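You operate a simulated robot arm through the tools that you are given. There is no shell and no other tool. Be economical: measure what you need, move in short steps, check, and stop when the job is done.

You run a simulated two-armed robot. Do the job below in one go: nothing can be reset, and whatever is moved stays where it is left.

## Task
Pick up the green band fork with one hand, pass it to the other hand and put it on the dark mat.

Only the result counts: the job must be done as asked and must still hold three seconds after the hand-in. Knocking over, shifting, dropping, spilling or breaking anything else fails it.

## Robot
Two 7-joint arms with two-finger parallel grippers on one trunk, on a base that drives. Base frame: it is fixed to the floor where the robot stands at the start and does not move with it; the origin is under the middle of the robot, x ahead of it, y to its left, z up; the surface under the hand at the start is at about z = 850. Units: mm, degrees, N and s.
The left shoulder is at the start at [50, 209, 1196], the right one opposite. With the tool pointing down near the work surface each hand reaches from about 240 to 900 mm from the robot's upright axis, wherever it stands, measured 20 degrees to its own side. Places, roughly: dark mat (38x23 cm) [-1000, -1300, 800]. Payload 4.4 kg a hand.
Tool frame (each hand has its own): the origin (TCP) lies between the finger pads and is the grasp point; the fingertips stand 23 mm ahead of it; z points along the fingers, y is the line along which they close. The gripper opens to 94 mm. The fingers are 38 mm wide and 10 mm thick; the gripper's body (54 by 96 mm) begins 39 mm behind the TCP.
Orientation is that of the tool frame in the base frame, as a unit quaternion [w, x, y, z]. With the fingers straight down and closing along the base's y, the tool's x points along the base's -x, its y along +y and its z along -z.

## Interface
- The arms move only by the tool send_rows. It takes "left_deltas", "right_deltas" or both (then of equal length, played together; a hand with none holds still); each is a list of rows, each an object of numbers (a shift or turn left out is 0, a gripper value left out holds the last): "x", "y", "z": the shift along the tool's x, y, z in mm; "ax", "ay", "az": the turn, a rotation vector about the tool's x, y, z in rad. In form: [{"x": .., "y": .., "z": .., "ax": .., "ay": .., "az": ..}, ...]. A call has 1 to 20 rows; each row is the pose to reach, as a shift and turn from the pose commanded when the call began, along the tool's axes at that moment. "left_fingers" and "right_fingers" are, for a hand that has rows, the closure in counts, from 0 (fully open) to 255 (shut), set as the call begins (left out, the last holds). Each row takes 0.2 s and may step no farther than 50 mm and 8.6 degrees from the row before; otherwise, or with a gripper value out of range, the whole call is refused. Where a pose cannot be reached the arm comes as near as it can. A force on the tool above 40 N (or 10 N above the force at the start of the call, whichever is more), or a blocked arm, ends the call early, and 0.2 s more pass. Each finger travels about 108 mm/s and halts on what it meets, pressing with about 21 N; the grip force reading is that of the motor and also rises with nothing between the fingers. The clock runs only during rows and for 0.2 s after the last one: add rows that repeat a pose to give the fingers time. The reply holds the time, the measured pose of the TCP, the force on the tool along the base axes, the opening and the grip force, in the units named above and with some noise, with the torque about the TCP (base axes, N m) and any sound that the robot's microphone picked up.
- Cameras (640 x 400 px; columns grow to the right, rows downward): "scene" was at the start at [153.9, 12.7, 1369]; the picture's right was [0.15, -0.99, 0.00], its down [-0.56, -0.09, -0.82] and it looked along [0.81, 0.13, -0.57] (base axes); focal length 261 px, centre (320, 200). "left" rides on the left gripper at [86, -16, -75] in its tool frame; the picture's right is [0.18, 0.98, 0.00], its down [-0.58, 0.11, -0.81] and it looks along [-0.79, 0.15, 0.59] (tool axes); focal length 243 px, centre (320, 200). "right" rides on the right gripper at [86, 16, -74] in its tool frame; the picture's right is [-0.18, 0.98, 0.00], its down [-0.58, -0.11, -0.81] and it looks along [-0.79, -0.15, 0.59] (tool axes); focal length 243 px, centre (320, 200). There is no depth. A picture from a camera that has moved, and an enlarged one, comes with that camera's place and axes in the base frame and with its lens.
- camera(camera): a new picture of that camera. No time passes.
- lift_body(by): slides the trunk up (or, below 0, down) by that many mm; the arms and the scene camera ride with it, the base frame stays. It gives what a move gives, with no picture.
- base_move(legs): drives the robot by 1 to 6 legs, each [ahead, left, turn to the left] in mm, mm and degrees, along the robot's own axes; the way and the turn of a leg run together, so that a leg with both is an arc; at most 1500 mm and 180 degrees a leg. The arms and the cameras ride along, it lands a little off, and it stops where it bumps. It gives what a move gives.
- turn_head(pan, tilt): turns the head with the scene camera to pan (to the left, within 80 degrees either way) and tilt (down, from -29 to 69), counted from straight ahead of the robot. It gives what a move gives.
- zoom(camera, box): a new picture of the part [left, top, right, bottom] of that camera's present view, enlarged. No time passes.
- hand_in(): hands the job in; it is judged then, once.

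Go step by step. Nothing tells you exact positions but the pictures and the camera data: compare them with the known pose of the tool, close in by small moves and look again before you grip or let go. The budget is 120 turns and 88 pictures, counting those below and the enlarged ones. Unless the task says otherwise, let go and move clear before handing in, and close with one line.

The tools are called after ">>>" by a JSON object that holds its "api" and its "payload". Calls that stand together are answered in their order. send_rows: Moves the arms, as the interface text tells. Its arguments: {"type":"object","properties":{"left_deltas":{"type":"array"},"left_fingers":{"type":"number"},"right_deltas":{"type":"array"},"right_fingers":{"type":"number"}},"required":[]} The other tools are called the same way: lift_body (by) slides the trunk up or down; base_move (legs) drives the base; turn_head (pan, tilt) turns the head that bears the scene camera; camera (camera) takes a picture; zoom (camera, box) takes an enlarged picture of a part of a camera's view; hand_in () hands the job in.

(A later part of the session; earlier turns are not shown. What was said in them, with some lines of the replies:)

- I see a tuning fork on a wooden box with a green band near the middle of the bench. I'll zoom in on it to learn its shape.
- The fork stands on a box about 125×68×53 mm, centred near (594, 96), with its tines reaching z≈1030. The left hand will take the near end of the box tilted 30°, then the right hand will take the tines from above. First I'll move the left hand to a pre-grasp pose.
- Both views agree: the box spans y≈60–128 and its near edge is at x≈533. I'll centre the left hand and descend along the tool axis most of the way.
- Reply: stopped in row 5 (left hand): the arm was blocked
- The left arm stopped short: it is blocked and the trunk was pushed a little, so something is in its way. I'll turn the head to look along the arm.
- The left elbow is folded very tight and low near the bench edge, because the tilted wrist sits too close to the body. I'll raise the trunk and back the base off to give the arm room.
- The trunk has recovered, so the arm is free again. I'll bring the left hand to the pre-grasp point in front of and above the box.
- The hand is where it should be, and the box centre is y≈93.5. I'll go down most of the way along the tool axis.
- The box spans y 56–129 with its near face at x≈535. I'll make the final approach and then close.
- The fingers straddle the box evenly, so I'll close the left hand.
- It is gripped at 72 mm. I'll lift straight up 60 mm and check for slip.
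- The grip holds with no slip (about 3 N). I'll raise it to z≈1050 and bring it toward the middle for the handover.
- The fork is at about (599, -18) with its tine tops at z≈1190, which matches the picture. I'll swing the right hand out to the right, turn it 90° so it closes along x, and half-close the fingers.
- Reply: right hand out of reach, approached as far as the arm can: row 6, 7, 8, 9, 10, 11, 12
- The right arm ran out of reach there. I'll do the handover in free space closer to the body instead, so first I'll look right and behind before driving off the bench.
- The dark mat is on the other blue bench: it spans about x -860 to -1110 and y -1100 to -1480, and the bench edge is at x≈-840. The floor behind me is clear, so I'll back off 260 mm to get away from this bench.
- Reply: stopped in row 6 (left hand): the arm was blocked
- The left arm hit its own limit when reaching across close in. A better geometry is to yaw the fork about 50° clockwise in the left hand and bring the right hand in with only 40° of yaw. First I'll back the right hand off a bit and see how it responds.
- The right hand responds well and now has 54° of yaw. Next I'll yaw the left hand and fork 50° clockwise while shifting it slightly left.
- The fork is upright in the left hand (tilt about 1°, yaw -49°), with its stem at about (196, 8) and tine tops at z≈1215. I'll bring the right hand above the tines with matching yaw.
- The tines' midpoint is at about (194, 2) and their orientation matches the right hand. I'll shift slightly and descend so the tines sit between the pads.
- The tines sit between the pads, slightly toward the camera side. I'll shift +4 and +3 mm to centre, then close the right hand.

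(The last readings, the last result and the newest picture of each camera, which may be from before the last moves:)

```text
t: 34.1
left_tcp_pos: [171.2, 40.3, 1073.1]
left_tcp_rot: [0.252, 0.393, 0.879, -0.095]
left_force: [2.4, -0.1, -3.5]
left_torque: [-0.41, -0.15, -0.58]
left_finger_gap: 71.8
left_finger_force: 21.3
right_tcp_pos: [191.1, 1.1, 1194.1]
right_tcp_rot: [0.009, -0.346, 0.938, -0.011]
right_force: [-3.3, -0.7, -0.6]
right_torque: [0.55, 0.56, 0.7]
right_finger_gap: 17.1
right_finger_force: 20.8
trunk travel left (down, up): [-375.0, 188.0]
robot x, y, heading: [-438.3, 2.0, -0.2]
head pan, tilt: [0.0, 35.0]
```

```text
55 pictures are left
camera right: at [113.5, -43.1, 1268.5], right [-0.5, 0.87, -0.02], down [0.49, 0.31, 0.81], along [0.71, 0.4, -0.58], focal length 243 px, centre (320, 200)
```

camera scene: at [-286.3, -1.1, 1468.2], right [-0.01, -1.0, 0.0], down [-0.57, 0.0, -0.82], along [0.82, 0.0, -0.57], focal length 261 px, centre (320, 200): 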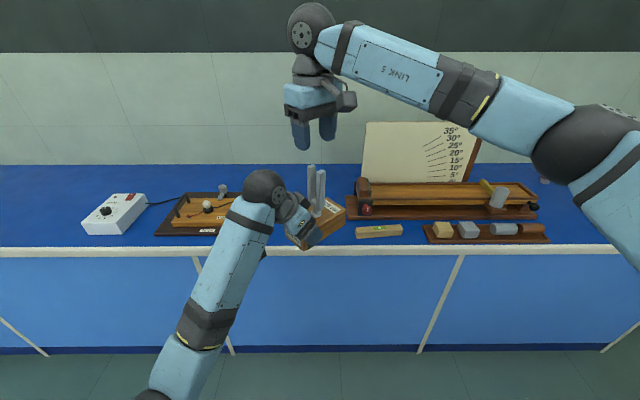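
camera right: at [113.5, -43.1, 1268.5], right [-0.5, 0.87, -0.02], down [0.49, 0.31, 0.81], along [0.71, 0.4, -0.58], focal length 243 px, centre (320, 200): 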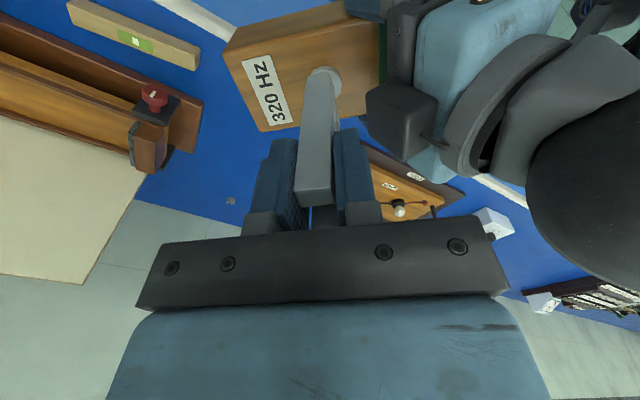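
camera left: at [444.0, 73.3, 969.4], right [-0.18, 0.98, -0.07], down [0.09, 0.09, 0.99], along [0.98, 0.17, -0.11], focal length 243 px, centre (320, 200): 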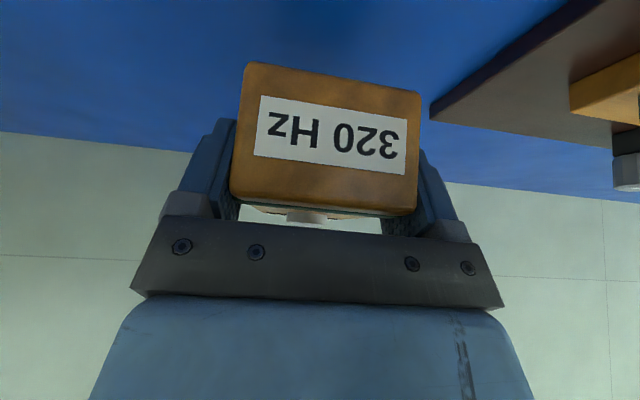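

The right hand has the tines (gap 17 mm, 21 N). Now I'll open the left hand and back it off along its own axis.

>>> {"api": "send_rows", "payload": {"left_deltas": [{}, {}, {}], "left_fingers": 0}}

>>> {"api": "send_rows", "payload": {"left_deltas": [{"z": -25}, {"z": -50}, {"z": -75}, {"z": -100}, {"z": -100}]}}

>>> {"api": "camera", "payload": {"camera": "scene"}}

>>> {"api": "camera", "payload": {"camera": "right"}}

```text
t: 34.9
left_tcp_pos: [171.0, 39.6, 1074.1]
left_tcp_rot: [0.252, 0.394, 0.879, -0.096]
left_force: [-0.4, 0.4, -0.8]
left_torque: [-0.02, -0.01, 0.04]
left_finger_gap: 93.9
left_finger_force: 0.1
right_tcp_pos: [192.6, 1.6, 1195.2]
right_tcp_rot: [0.009, -0.347, 0.938, -0.012]
right_force: [-0.4, 0.5, 0.9]
right_torque: [-0.04, 0.05, -0.01]
right_finger_gap: 16.0
right_finger_force: 21.3
trunk travel left (down, up): [-375.0, 188.0]
robot x, y, heading: [-442.5, 2.8, 0.0]
head pan, tilt: [0.0, 35.0]
```

```text
t: 36.1
left_tcp_pos: [134.6, 76.6, 1158.5]
left_tcp_rot: [0.252, 0.393, 0.879, -0.095]
left_force: [0.3, -0.1, 0.7]
left_torque: [0.01, 0.02, -0.02]
left_finger_gap: 94.0
left_finger_force: 0.1
right_tcp_pos: [191.4, -0.1, 1195.0]
right_tcp_rot: [0.009, -0.346, 0.938, -0.011]
right_force: [-0.1, 0.0, 0.1]
right_torque: [-0.02, 0.04, 0.03]
right_finger_gap: 16.1
right_finger_force: 21.0
trunk travel left (down, up): [-375.0, 188.0]
robot x, y, heading: [-440.6, 1.2, -0.3]
head pan, tilt: [0.0, 35.0]
```

```text
54 pictures are left
camera scene: at [-285.7, 0.0, 1468.1], right [-0.01, -1.0, 0.0], down [-0.57, 0.0, -0.82], along [0.82, 0.0, -0.57], focal length 261 px, centre (320, 200)
```

scene: 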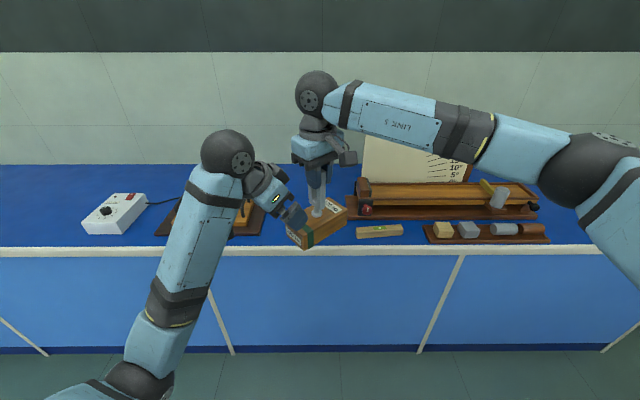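

```text
53 pictures are left
camera right: at [113.7, -43.5, 1268.4], right [-0.5, 0.87, -0.02], down [0.49, 0.31, 0.81], along [0.71, 0.39, -0.58], focal length 243 px, centre (320, 200)
```

right: 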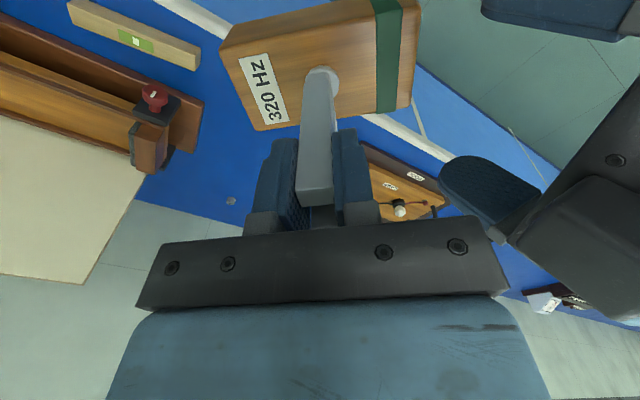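

The right hand holds the fork alone. I'll move the left hand well clear to the left and lift the right one slightly to confirm the weight.

>>> {"api": "send_rows", "payload": {"left_deltas": [{"x": 25, "y": 25, "z": -14}, {"x": 50, "y": 50, "z": -28}, {"x": 75, "y": 75, "z": -43}, {"x": 98, "y": 98, "z": -57}, {"x": 98, "y": 98, "z": -57}]}}

>>> {"api": "send_rows", "payload": {"right_deltas": [{"z": -10}, {"z": -20}, {"z": -20}]}}

>>> {"api": "camera", "payload": {"camera": "scene"}}

```text
t: 37.3
left_tcp_pos: [129.6, 224.4, 1156.6]
left_tcp_rot: [0.252, 0.393, 0.879, -0.096]
left_force: [0.4, 0.1, 0.4]
left_torque: [0.02, -0.02, 0.0]
left_finger_gap: 94.2
left_finger_force: 0.0
right_tcp_pos: [192.3, 0.4, 1194.8]
right_tcp_rot: [0.008, -0.347, 0.938, -0.01]
right_force: [0.2, -0.1, 0.6]
right_torque: [-0.02, 0.08, -0.02]
right_finger_gap: 16.0
right_finger_force: 21.2
trunk travel left (down, up): [-375.0, 188.0]
robot x, y, heading: [-442.8, 2.6, -0.2]
head pan, tilt: [0.0, 35.0]
```

```text
t: 38.1
left_tcp_pos: [129.4, 225.8, 1156.6]
left_tcp_rot: [0.253, 0.393, 0.879, -0.095]
left_force: [-0.7, 0.5, 0.1]
left_torque: [-0.04, -0.02, 0.05]
left_finger_gap: 93.7
left_finger_force: 0.0
right_tcp_pos: [192.1, 1.0, 1213.8]
right_tcp_rot: [0.008, -0.347, 0.938, -0.011]
right_force: [-0.2, 1.0, -3.5]
right_torque: [-0.03, 0.03, 0.0]
right_finger_gap: 15.8
right_finger_force: 20.9
trunk travel left (down, up): [-375.0, 188.0]
robot x, y, heading: [-436.4, -1.6, -0.4]
head pan, tilt: [0.0, 35.0]
```

```text
52 pictures are left
camera scene: at [-285.8, 0.3, 1468.2], right [-0.01, -1.0, 0.0], down [-0.57, 0.0, -0.82], along [0.82, -0.01, -0.57], focal length 261 px, centre (320, 200)
```

scene: 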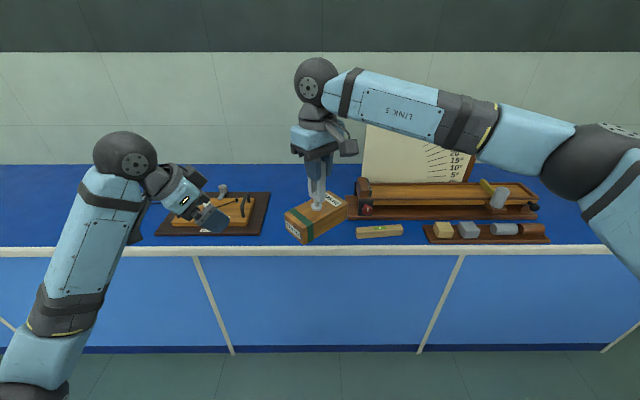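

The right hand carries the weight (about 3.5 N). Now I'll drive: a short move forward to centre between the benches, then a 90° turn to the right and a look.

>>> {"api": "base_move", "payload": {"legs": [[90, 0, 0], [0, 0, -90]]}}

>>> {"api": "turn_head", "payload": {"pan": -20, "tilt": 25}}

>>> {"api": "camera", "payload": {"camera": "scene"}}

```text
t: 43.0
left_tcp_pos: [-126.6, -567.9, 1156.9]
left_tcp_rot: [0.111, 0.899, 0.344, -0.246]
left_force: [-0.2, 0.7, 0.2]
left_torque: [0.02, -0.03, 0.0]
left_finger_gap: 94.1
left_finger_force: 0.0
right_tcp_pos: [-349.8, -630.8, 1214.1]
right_tcp_rot: [-0.001, 0.417, 0.909, -0.014]
right_force: [0.1, -0.7, -3.4]
right_torque: [0.01, 0.01, -0.02]
right_finger_gap: 16.3
right_finger_force: 21.3
trunk travel left (down, up): [-375.0, 188.0]
robot x, y, heading: [-349.8, -0.4, -90.4]
head pan, tilt: [0.0, 35.0]
```

```text
t: 43.9
left_tcp_pos: [-125.6, -568.5, 1157.2]
left_tcp_rot: [0.112, 0.899, 0.345, -0.246]
left_force: [0.0, -0.1, -0.2]
left_torque: [-0.04, -0.01, 0.0]
left_finger_gap: 94.0
left_finger_force: 0.1
right_tcp_pos: [-349.3, -630.8, 1214.6]
right_tcp_rot: [-0.001, 0.416, 0.909, -0.014]
right_force: [0.2, -0.3, -4.2]
right_torque: [0.03, -0.03, 0.01]
right_finger_gap: 16.0
right_finger_force: 21.0
trunk travel left (down, up): [-375.0, 188.0]
robot x, y, heading: [-351.8, 2.8, -90.4]
head pan, tilt: [-20.0, 25.0]
```

```text
51 pictures are left
camera scene: at [-383.4, -153.8, 1483.9], right [-0.94, 0.34, 0.0], down [0.15, 0.4, -0.91], along [-0.31, -0.85, -0.42], focal length 261 px, centre (320, 200)
```

scene: 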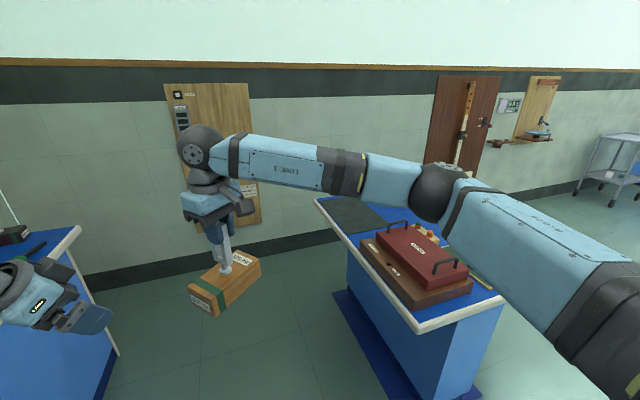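

The bench with the mat has its edge at x≈-840 and starts at y≈-560, with a red case on its near part. I'll drive 1300 mm along the aisle, turn right to face it, then look.

>>> {"api": "base_move", "payload": {"legs": [[1300, 0, 0], [0, 0, -90]]}}

>>> {"api": "turn_head", "payload": {"pan": -8, "tilt": 45}}

>>> {"api": "camera", "payload": {"camera": "scene"}}

>>> {"api": "camera", "payload": {"camera": "right"}}

```text
t: 54.2
left_tcp_pos: [-928.0, -1516.4, 1157.5]
left_tcp_rot: [-0.096, 0.878, -0.395, -0.252]
left_force: [-0.2, 0.1, 0.4]
left_torque: [0.02, 0.04, -0.06]
left_finger_gap: 94.1
left_finger_force: 0.1
right_tcp_pos: [-988.5, -1291.0, 1213.5]
right_tcp_rot: [-0.011, 0.939, 0.344, -0.008]
right_force: [0.4, -0.1, -4.2]
right_torque: [0.01, -0.06, 0.01]
right_finger_gap: 16.0
right_finger_force: 21.1
trunk travel left (down, up): [-375.0, 188.0]
robot x, y, heading: [-356.4, -1293.5, 179.3]
head pan, tilt: [-20.0, 25.0]
```

```text
t: 55.1
left_tcp_pos: [-929.5, -1517.4, 1158.3]
left_tcp_rot: [-0.095, 0.878, -0.395, -0.252]
left_force: [0.6, -0.7, -0.2]
left_torque: [0.04, -0.03, 0.02]
left_finger_gap: 94.1
left_finger_force: 0.1
right_tcp_pos: [-988.6, -1291.5, 1214.1]
right_tcp_rot: [-0.011, 0.939, 0.345, -0.009]
right_force: [0.1, -1.3, -3.3]
right_torque: [0.03, -0.01, 0.05]
right_finger_gap: 15.7
right_finger_force: 21.2
trunk travel left (down, up): [-375.0, 188.0]
robot x, y, heading: [-354.1, -1293.3, 179.5]
head pan, tilt: [-8.0, 45.0]
```

```text
50 pictures are left
camera scene: at [-505.9, -1283.2, 1453.4], right [0.15, 0.99, 0.0], down [0.7, -0.11, -0.71], along [-0.7, 0.11, -0.71], focal length 261 px, centre (320, 200)
```

scene: 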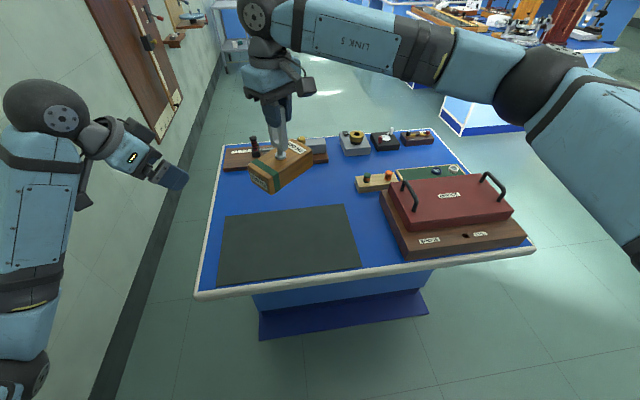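

```text
49 pictures are left
camera right: at [-911.4, -1249.9, 1287.7], right [0.5, -0.87, -0.02], down [-0.5, -0.31, 0.81], along [-0.71, -0.39, -0.58], focal length 243 px, centre (320, 200)
```

right: 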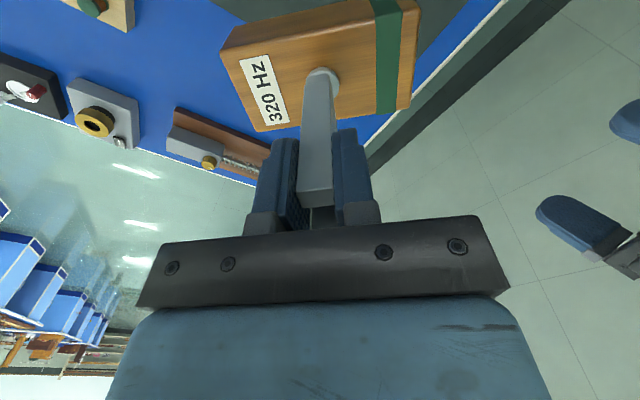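

The fork is already above the mat: the mat's centre is about (-990, -1305) and the TCP is at (-988, -1291). I'll lower it in stages.

>>> {"api": "send_rows", "payload": {"right_deltas": [{"z": 30}, {"z": 60}, {"z": 90}, {"z": 120}, {"z": 150}, {"z": 150}]}}

>>> {"api": "camera", "payload": {"camera": "scene"}}

>>> {"api": "camera", "payload": {"camera": "right"}}

```text
t: 56.5
left_tcp_pos: [-929.1, -1516.8, 1157.3]
left_tcp_rot: [-0.096, 0.878, -0.395, -0.252]
left_force: [-0.9, 0.4, 1.0]
left_torque: [-0.02, -0.02, 0.01]
left_finger_gap: 94.0
left_finger_force: 0.1
right_tcp_pos: [-993.1, -1290.7, 1063.9]
right_tcp_rot: [-0.011, 0.939, 0.345, -0.008]
right_force: [-0.3, -0.3, -3.7]
right_torque: [0.04, -0.04, -0.03]
right_finger_gap: 15.9
right_finger_force: 20.5
trunk travel left (down, up): [-375.0, 188.0]
robot x, y, heading: [-358.3, -1293.8, 179.4]
head pan, tilt: [-8.0, 45.0]
```

```text
48 pictures are left
camera scene: at [-505.5, -1283.3, 1453.4], right [0.15, 0.99, 0.0], down [0.7, -0.11, -0.71], along [-0.7, 0.11, -0.71], focal length 261 px, centre (320, 200)
```

scene: 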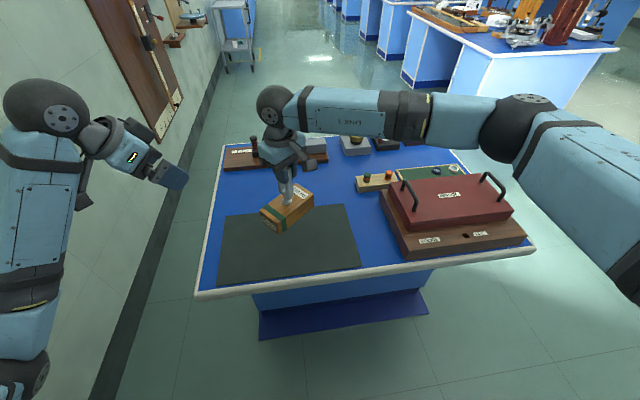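

```text
47 pictures are left
camera right: at [-915.6, -1248.6, 1137.3], right [0.5, -0.87, -0.02], down [-0.49, -0.3, 0.81], along [-0.71, -0.39, -0.58], focal length 243 px, centre (320, 200)
```

right: 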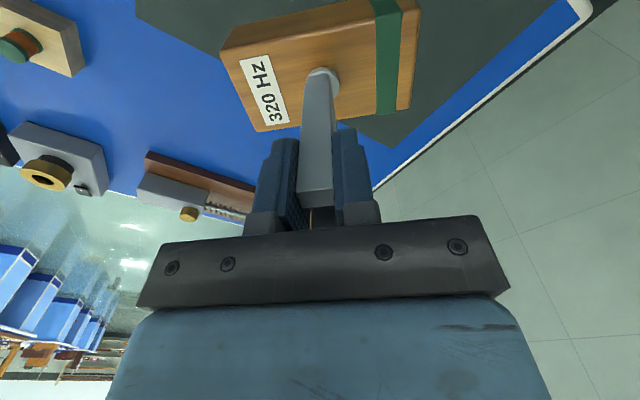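

Still centred and clear. I'll lower 60 mm more with a small shift toward the mat's centre.

>>> {"api": "send_rows", "payload": {"right_deltas": [{"y": 4, "z": 20}, {"y": 8, "z": 40}, {"y": 11, "z": 60}, {"y": 11, "z": 60}]}}

>>> {"api": "zoom", "payload": {"camera": "scene", "box": [200, 140, 380, 300]}}

>>> {"api": "camera", "payload": {"camera": "right"}}

```text
t: 57.5
left_tcp_pos: [-928.0, -1516.8, 1157.7]
left_tcp_rot: [-0.095, 0.878, -0.395, -0.252]
left_force: [0.9, 0.1, 0.1]
left_torque: [-0.01, 0.02, -0.01]
left_finger_gap: 93.9
left_finger_force: 0.0
right_tcp_pos: [-988.3, -1297.8, 1002.6]
right_tcp_rot: [-0.01, 0.939, 0.344, -0.008]
right_force: [0.3, -0.4, -3.6]
right_torque: [0.03, -0.04, -0.02]
right_finger_gap: 16.2
right_finger_force: 21.3
trunk travel left (down, up): [-375.0, 188.0]
robot x, y, heading: [-357.9, -1293.4, 179.6]
head pan, tilt: [-8.0, 45.0]
```

```text
2.50 times, centred on (290, 220) of scene
camera zoom: at [-505.6, -1283.2, 1453.4], right [0.15, 0.99, 0.0], down [0.7, -0.11, -0.71], along [-0.7, 0.11, -0.71], focal length 654 px, centre (395, 150)
```

zoom: 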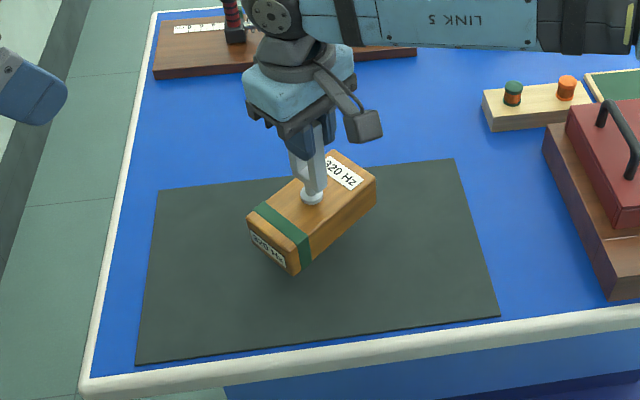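

```text
45 pictures are left
camera right: at [-909.9, -1255.4, 1076.4], right [0.5, -0.87, -0.02], down [-0.49, -0.3, 0.81], along [-0.71, -0.39, -0.58], focal length 243 px, centre (320, 200)
```

right: 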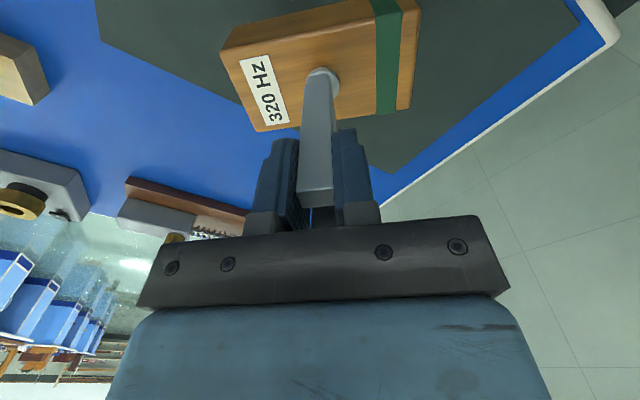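

The bottom is about 40 mm above the mat. I'll nudge 12 mm toward the bench edge for margin and lower 22 mm more.

>>> {"api": "send_rows", "payload": {"right_deltas": [{"x": 5, "y": 4, "z": 6}, {"x": 9, "y": 8, "z": 14}, {"x": 9, "y": 8, "z": 22}, {"x": 9, "y": 8, "z": 22}]}}

>>> {"api": "zoom", "payload": {"camera": "scene", "box": [200, 140, 380, 300]}}

```text
t: 58.5
left_tcp_pos: [-929.2, -1515.1, 1158.3]
left_tcp_rot: [-0.095, 0.878, -0.394, -0.253]
left_force: [-0.7, -0.5, -0.4]
left_torque: [0.0, 0.01, 0.02]
left_finger_gap: 94.1
left_finger_force: 0.0
right_tcp_pos: [-975.5, -1296.5, 981.0]
right_tcp_rot: [-0.011, 0.939, 0.345, -0.009]
right_force: [-0.8, -0.3, -3.8]
right_torque: [0.0, -0.04, 0.04]
right_finger_gap: 16.1
right_finger_force: 21.0
trunk travel left (down, up): [-375.0, 188.0]
robot x, y, heading: [-354.4, -1296.1, 179.3]
head pan, tilt: [-8.0, 45.0]
```

```text
2.50 times, centred on (290, 220) of scene
camera zoom: at [-505.7, -1283.2, 1453.4], right [0.15, 0.99, 0.0], down [0.7, -0.11, -0.71], along [-0.7, 0.11, -0.71], focal length 654 px, centre (395, 150)
```

zoom: 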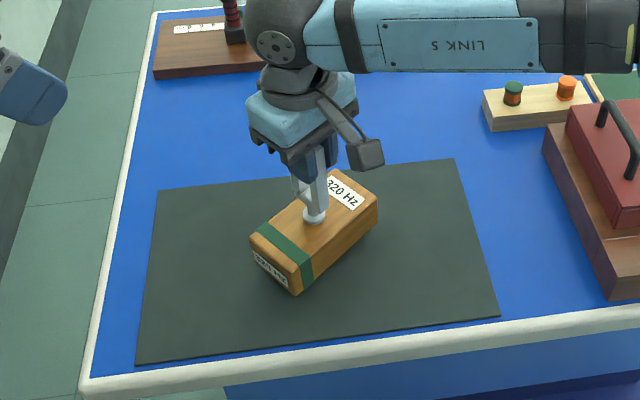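

About 20 mm remain at most. I'll lower gently while watching the force.

>>> {"api": "send_rows", "payload": {"right_deltas": [{"z": 4}, {"z": 8}, {"z": 12}, {"z": 12}]}}

>>> {"api": "zoom", "payload": {"camera": "scene", "box": [250, 170, 330, 240]}}

```text
t: 59.5
left_tcp_pos: [-927.7, -1516.4, 1157.3]
left_tcp_rot: [-0.095, 0.878, -0.395, -0.252]
left_force: [-0.1, 0.4, 0.3]
left_torque: [0.01, -0.02, 0.04]
left_finger_gap: 93.8
left_finger_force: 0.1
right_tcp_pos: [-975.9, -1296.8, 969.7]
right_tcp_rot: [-0.011, 0.939, 0.344, -0.009]
right_force: [-0.1, 0.3, -3.1]
right_torque: [0.0, -0.02, 0.04]
right_finger_gap: 16.1
right_finger_force: 21.0
trunk travel left (down, up): [-375.0, 188.0]
robot x, y, heading: [-354.3, -1296.2, 179.6]
head pan, tilt: [-8.0, 45.0]
```

```text
5.71 times, centred on (290, 205) of scene
camera zoom: at [-505.8, -1283.2, 1453.4], right [0.15, 0.99, 0.0], down [0.7, -0.11, -0.71], along [-0.7, 0.11, -0.71], focal length 1494 px, centre (491, 171)
```

zoom: 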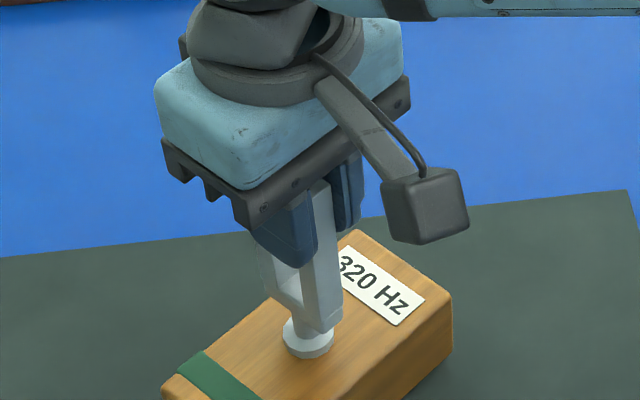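

>>> {"api": "send_rows", "payload": {"right_deltas": [{"z": 2}, {"z": 4}, {"z": 4}]}}

>>> {"api": "zoom", "payload": {"camera": "scene", "box": [260, 195, 340, 245]}}

```text
t: 60.3
left_tcp_pos: [-927.4, -1517.0, 1158.1]
left_tcp_rot: [-0.095, 0.878, -0.396, -0.253]
left_force: [0.5, 0.6, 0.8]
left_torque: [0.0, 0.02, -0.04]
left_finger_gap: 93.8
left_finger_force: 0.0
right_tcp_pos: [-975.6, -1296.3, 968.4]
right_tcp_rot: [-0.01, 0.939, 0.345, -0.01]
right_force: [-1.3, 1.3, 9.9]
right_torque: [-0.31, -0.57, -0.02]
right_finger_gap: 16.2
right_finger_force: 21.0
trunk travel left (down, up): [-375.0, 188.0]
robot x, y, heading: [-359.3, -1292.6, 179.6]
head pan, tilt: [-8.0, 45.0]
```

```text
8.00 times, centred on (300, 220) of scene
camera zoom: at [-504.6, -1283.0, 1453.7], right [0.15, 0.99, 0.0], down [0.7, -0.11, -0.71], along [-0.7, 0.11, -0.71], focal length 2091 px, centre (480, 40)
```

zoom: 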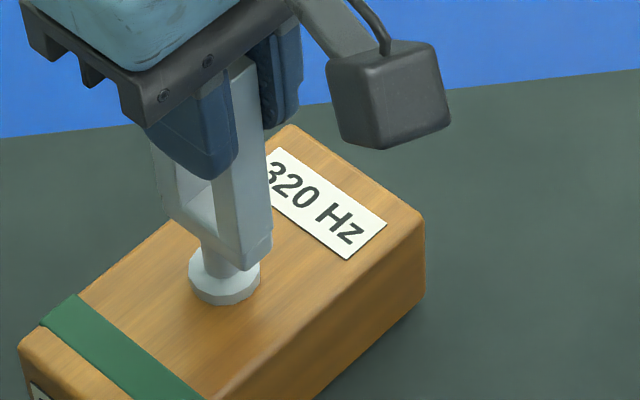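

It has touched down (the force swung to +10 N). I'll ease off 1 mm and open the right hand.

>>> {"api": "send_rows", "payload": {"right_deltas": [{"z": -1}, {"z": -1}]}}

>>> {"api": "send_rows", "payload": {"right_deltas": [{}, {}, {}, {}], "right_fingers": 130}}

>>> {"api": "camera", "payload": {"camera": "right"}}

>>> {"api": "zoom", "payload": {"camera": "scene", "box": [200, 140, 380, 300]}}

```text
t: 60.9
left_tcp_pos: [-928.1, -1516.7, 1158.0]
left_tcp_rot: [-0.095, 0.878, -0.396, -0.253]
left_force: [0.7, 0.1, -0.4]
left_torque: [0.0, 0.05, -0.01]
left_finger_gap: 94.0
left_finger_force: 0.0
right_tcp_pos: [-974.9, -1296.6, 967.8]
right_tcp_rot: [-0.01, 0.939, 0.344, -0.009]
right_force: [-4.3, -0.3, 8.9]
right_torque: [-0.63, -0.18, -0.23]
right_finger_gap: 16.1
right_finger_force: 21.2
trunk travel left (down, up): [-375.0, 188.0]
robot x, y, heading: [-355.5, -1296.3, 179.3]
head pan, tilt: [-8.0, 45.0]
```

```text
t: 61.9
left_tcp_pos: [-928.9, -1515.8, 1157.8]
left_tcp_rot: [-0.096, 0.878, -0.395, -0.251]
left_force: [-0.6, -0.2, -0.4]
left_torque: [0.01, 0.02, 0.02]
left_finger_gap: 94.1
left_finger_force: 0.0
right_tcp_pos: [-975.2, -1296.0, 966.7]
right_tcp_rot: [-0.011, 0.939, 0.345, -0.008]
right_force: [-0.1, 0.2, -0.6]
right_torque: [0.0, 0.01, 0.02]
right_finger_gap: 46.1
right_finger_force: 0.1
trunk travel left (down, up): [-375.0, 188.0]
robot x, y, heading: [-354.5, -1295.9, 179.3]
head pan, tilt: [-8.0, 45.0]
```

```text
41 pictures are left
camera right: at [-897.4, -1255.0, 1040.8], right [0.5, -0.87, -0.02], down [-0.49, -0.31, 0.81], along [-0.71, -0.39, -0.58], focal length 243 px, centre (320, 200)
```

right: 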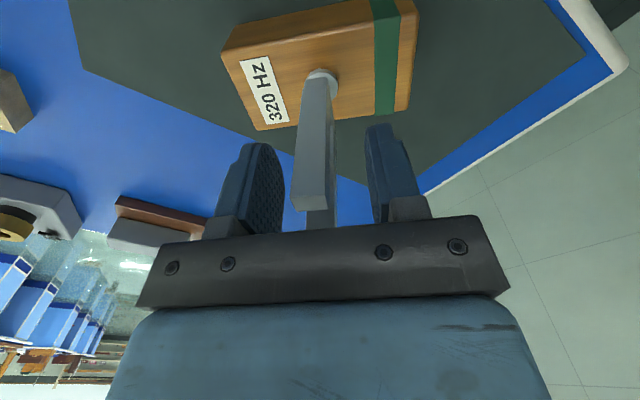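

```text
2.50 times, centred on (290, 220) of scene
camera zoom: at [-505.4, -1283.2, 1453.4], right [0.15, 0.99, 0.0], down [0.7, -0.11, -0.71], along [-0.7, 0.11, -0.71], focal length 654 px, centre (395, 150)
```

zoom: 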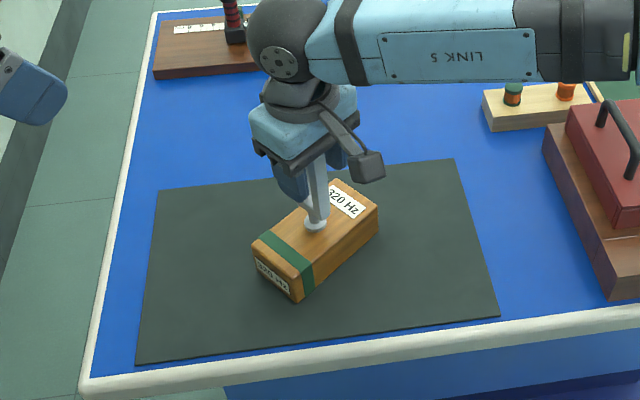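

It is standing on the mat with the fingers clear on both sides. I'll raise the right hand straight up and check.

>>> {"api": "send_rows", "payload": {"right_deltas": [{"z": -20}, {"z": -50}, {"z": -90}, {"z": -130}, {"z": -170}, {"z": -170}]}}

>>> {"api": "camera", "payload": {"camera": "scene"}}

>>> {"api": "zoom", "payload": {"camera": "scene", "box": [200, 140, 380, 300]}}

```text
t: 63.3
left_tcp_pos: [-929.7, -1516.0, 1158.1]
left_tcp_rot: [-0.095, 0.878, -0.395, -0.252]
left_force: [-0.1, -0.1, -0.1]
left_torque: [0.01, -0.01, -0.01]
left_finger_gap: 94.0
left_finger_force: 0.0
right_tcp_pos: [-973.1, -1299.4, 1139.2]
right_tcp_rot: [-0.011, 0.939, 0.345, -0.007]
right_force: [0.1, 0.1, 0.4]
right_torque: [0.0, -0.02, -0.01]
right_finger_gap: 46.0
right_finger_force: 0.0
trunk travel left (down, up): [-375.0, 188.0]
robot x, y, heading: [-358.7, -1298.9, 179.4]
head pan, tilt: [-8.0, 45.0]
```

```text
39 pictures are left
camera scene: at [-505.9, -1283.1, 1453.3], right [0.15, 0.99, 0.0], down [0.7, -0.11, -0.71], along [-0.7, 0.11, -0.71], focal length 261 px, centre (320, 200)
```

scene: 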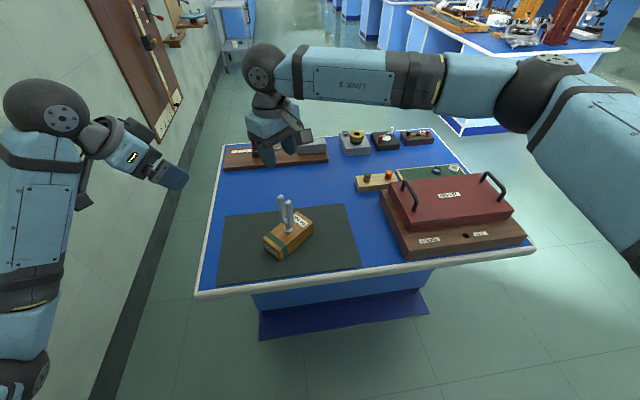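

```text
2.50 times, centred on (290, 220) of scene
camera zoom: at [-505.9, -1283.1, 1453.3], right [0.15, 0.99, 0.0], down [0.7, -0.11, -0.71], along [-0.7, 0.11, -0.71], focal length 654 px, centre (395, 150)
```

zoom: 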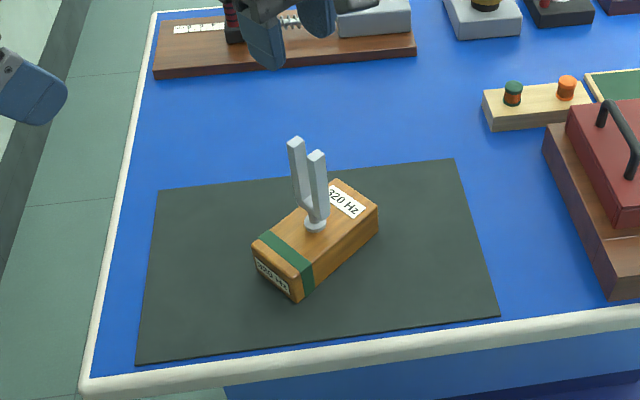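

The green band fork stands upright near the middle of the dark mat, and both hands are empty and clear. I'm handing in.

>>> {"api": "hand_in", "payload": {}}

```text
The job is handed in.
```

The green band fork was picked up with the left hand, passed to the right hand, and now stands upright near the middle of the dark mat; the last pictures showed nothing else knocked over or moved, though I have no result back from the hand-in check.
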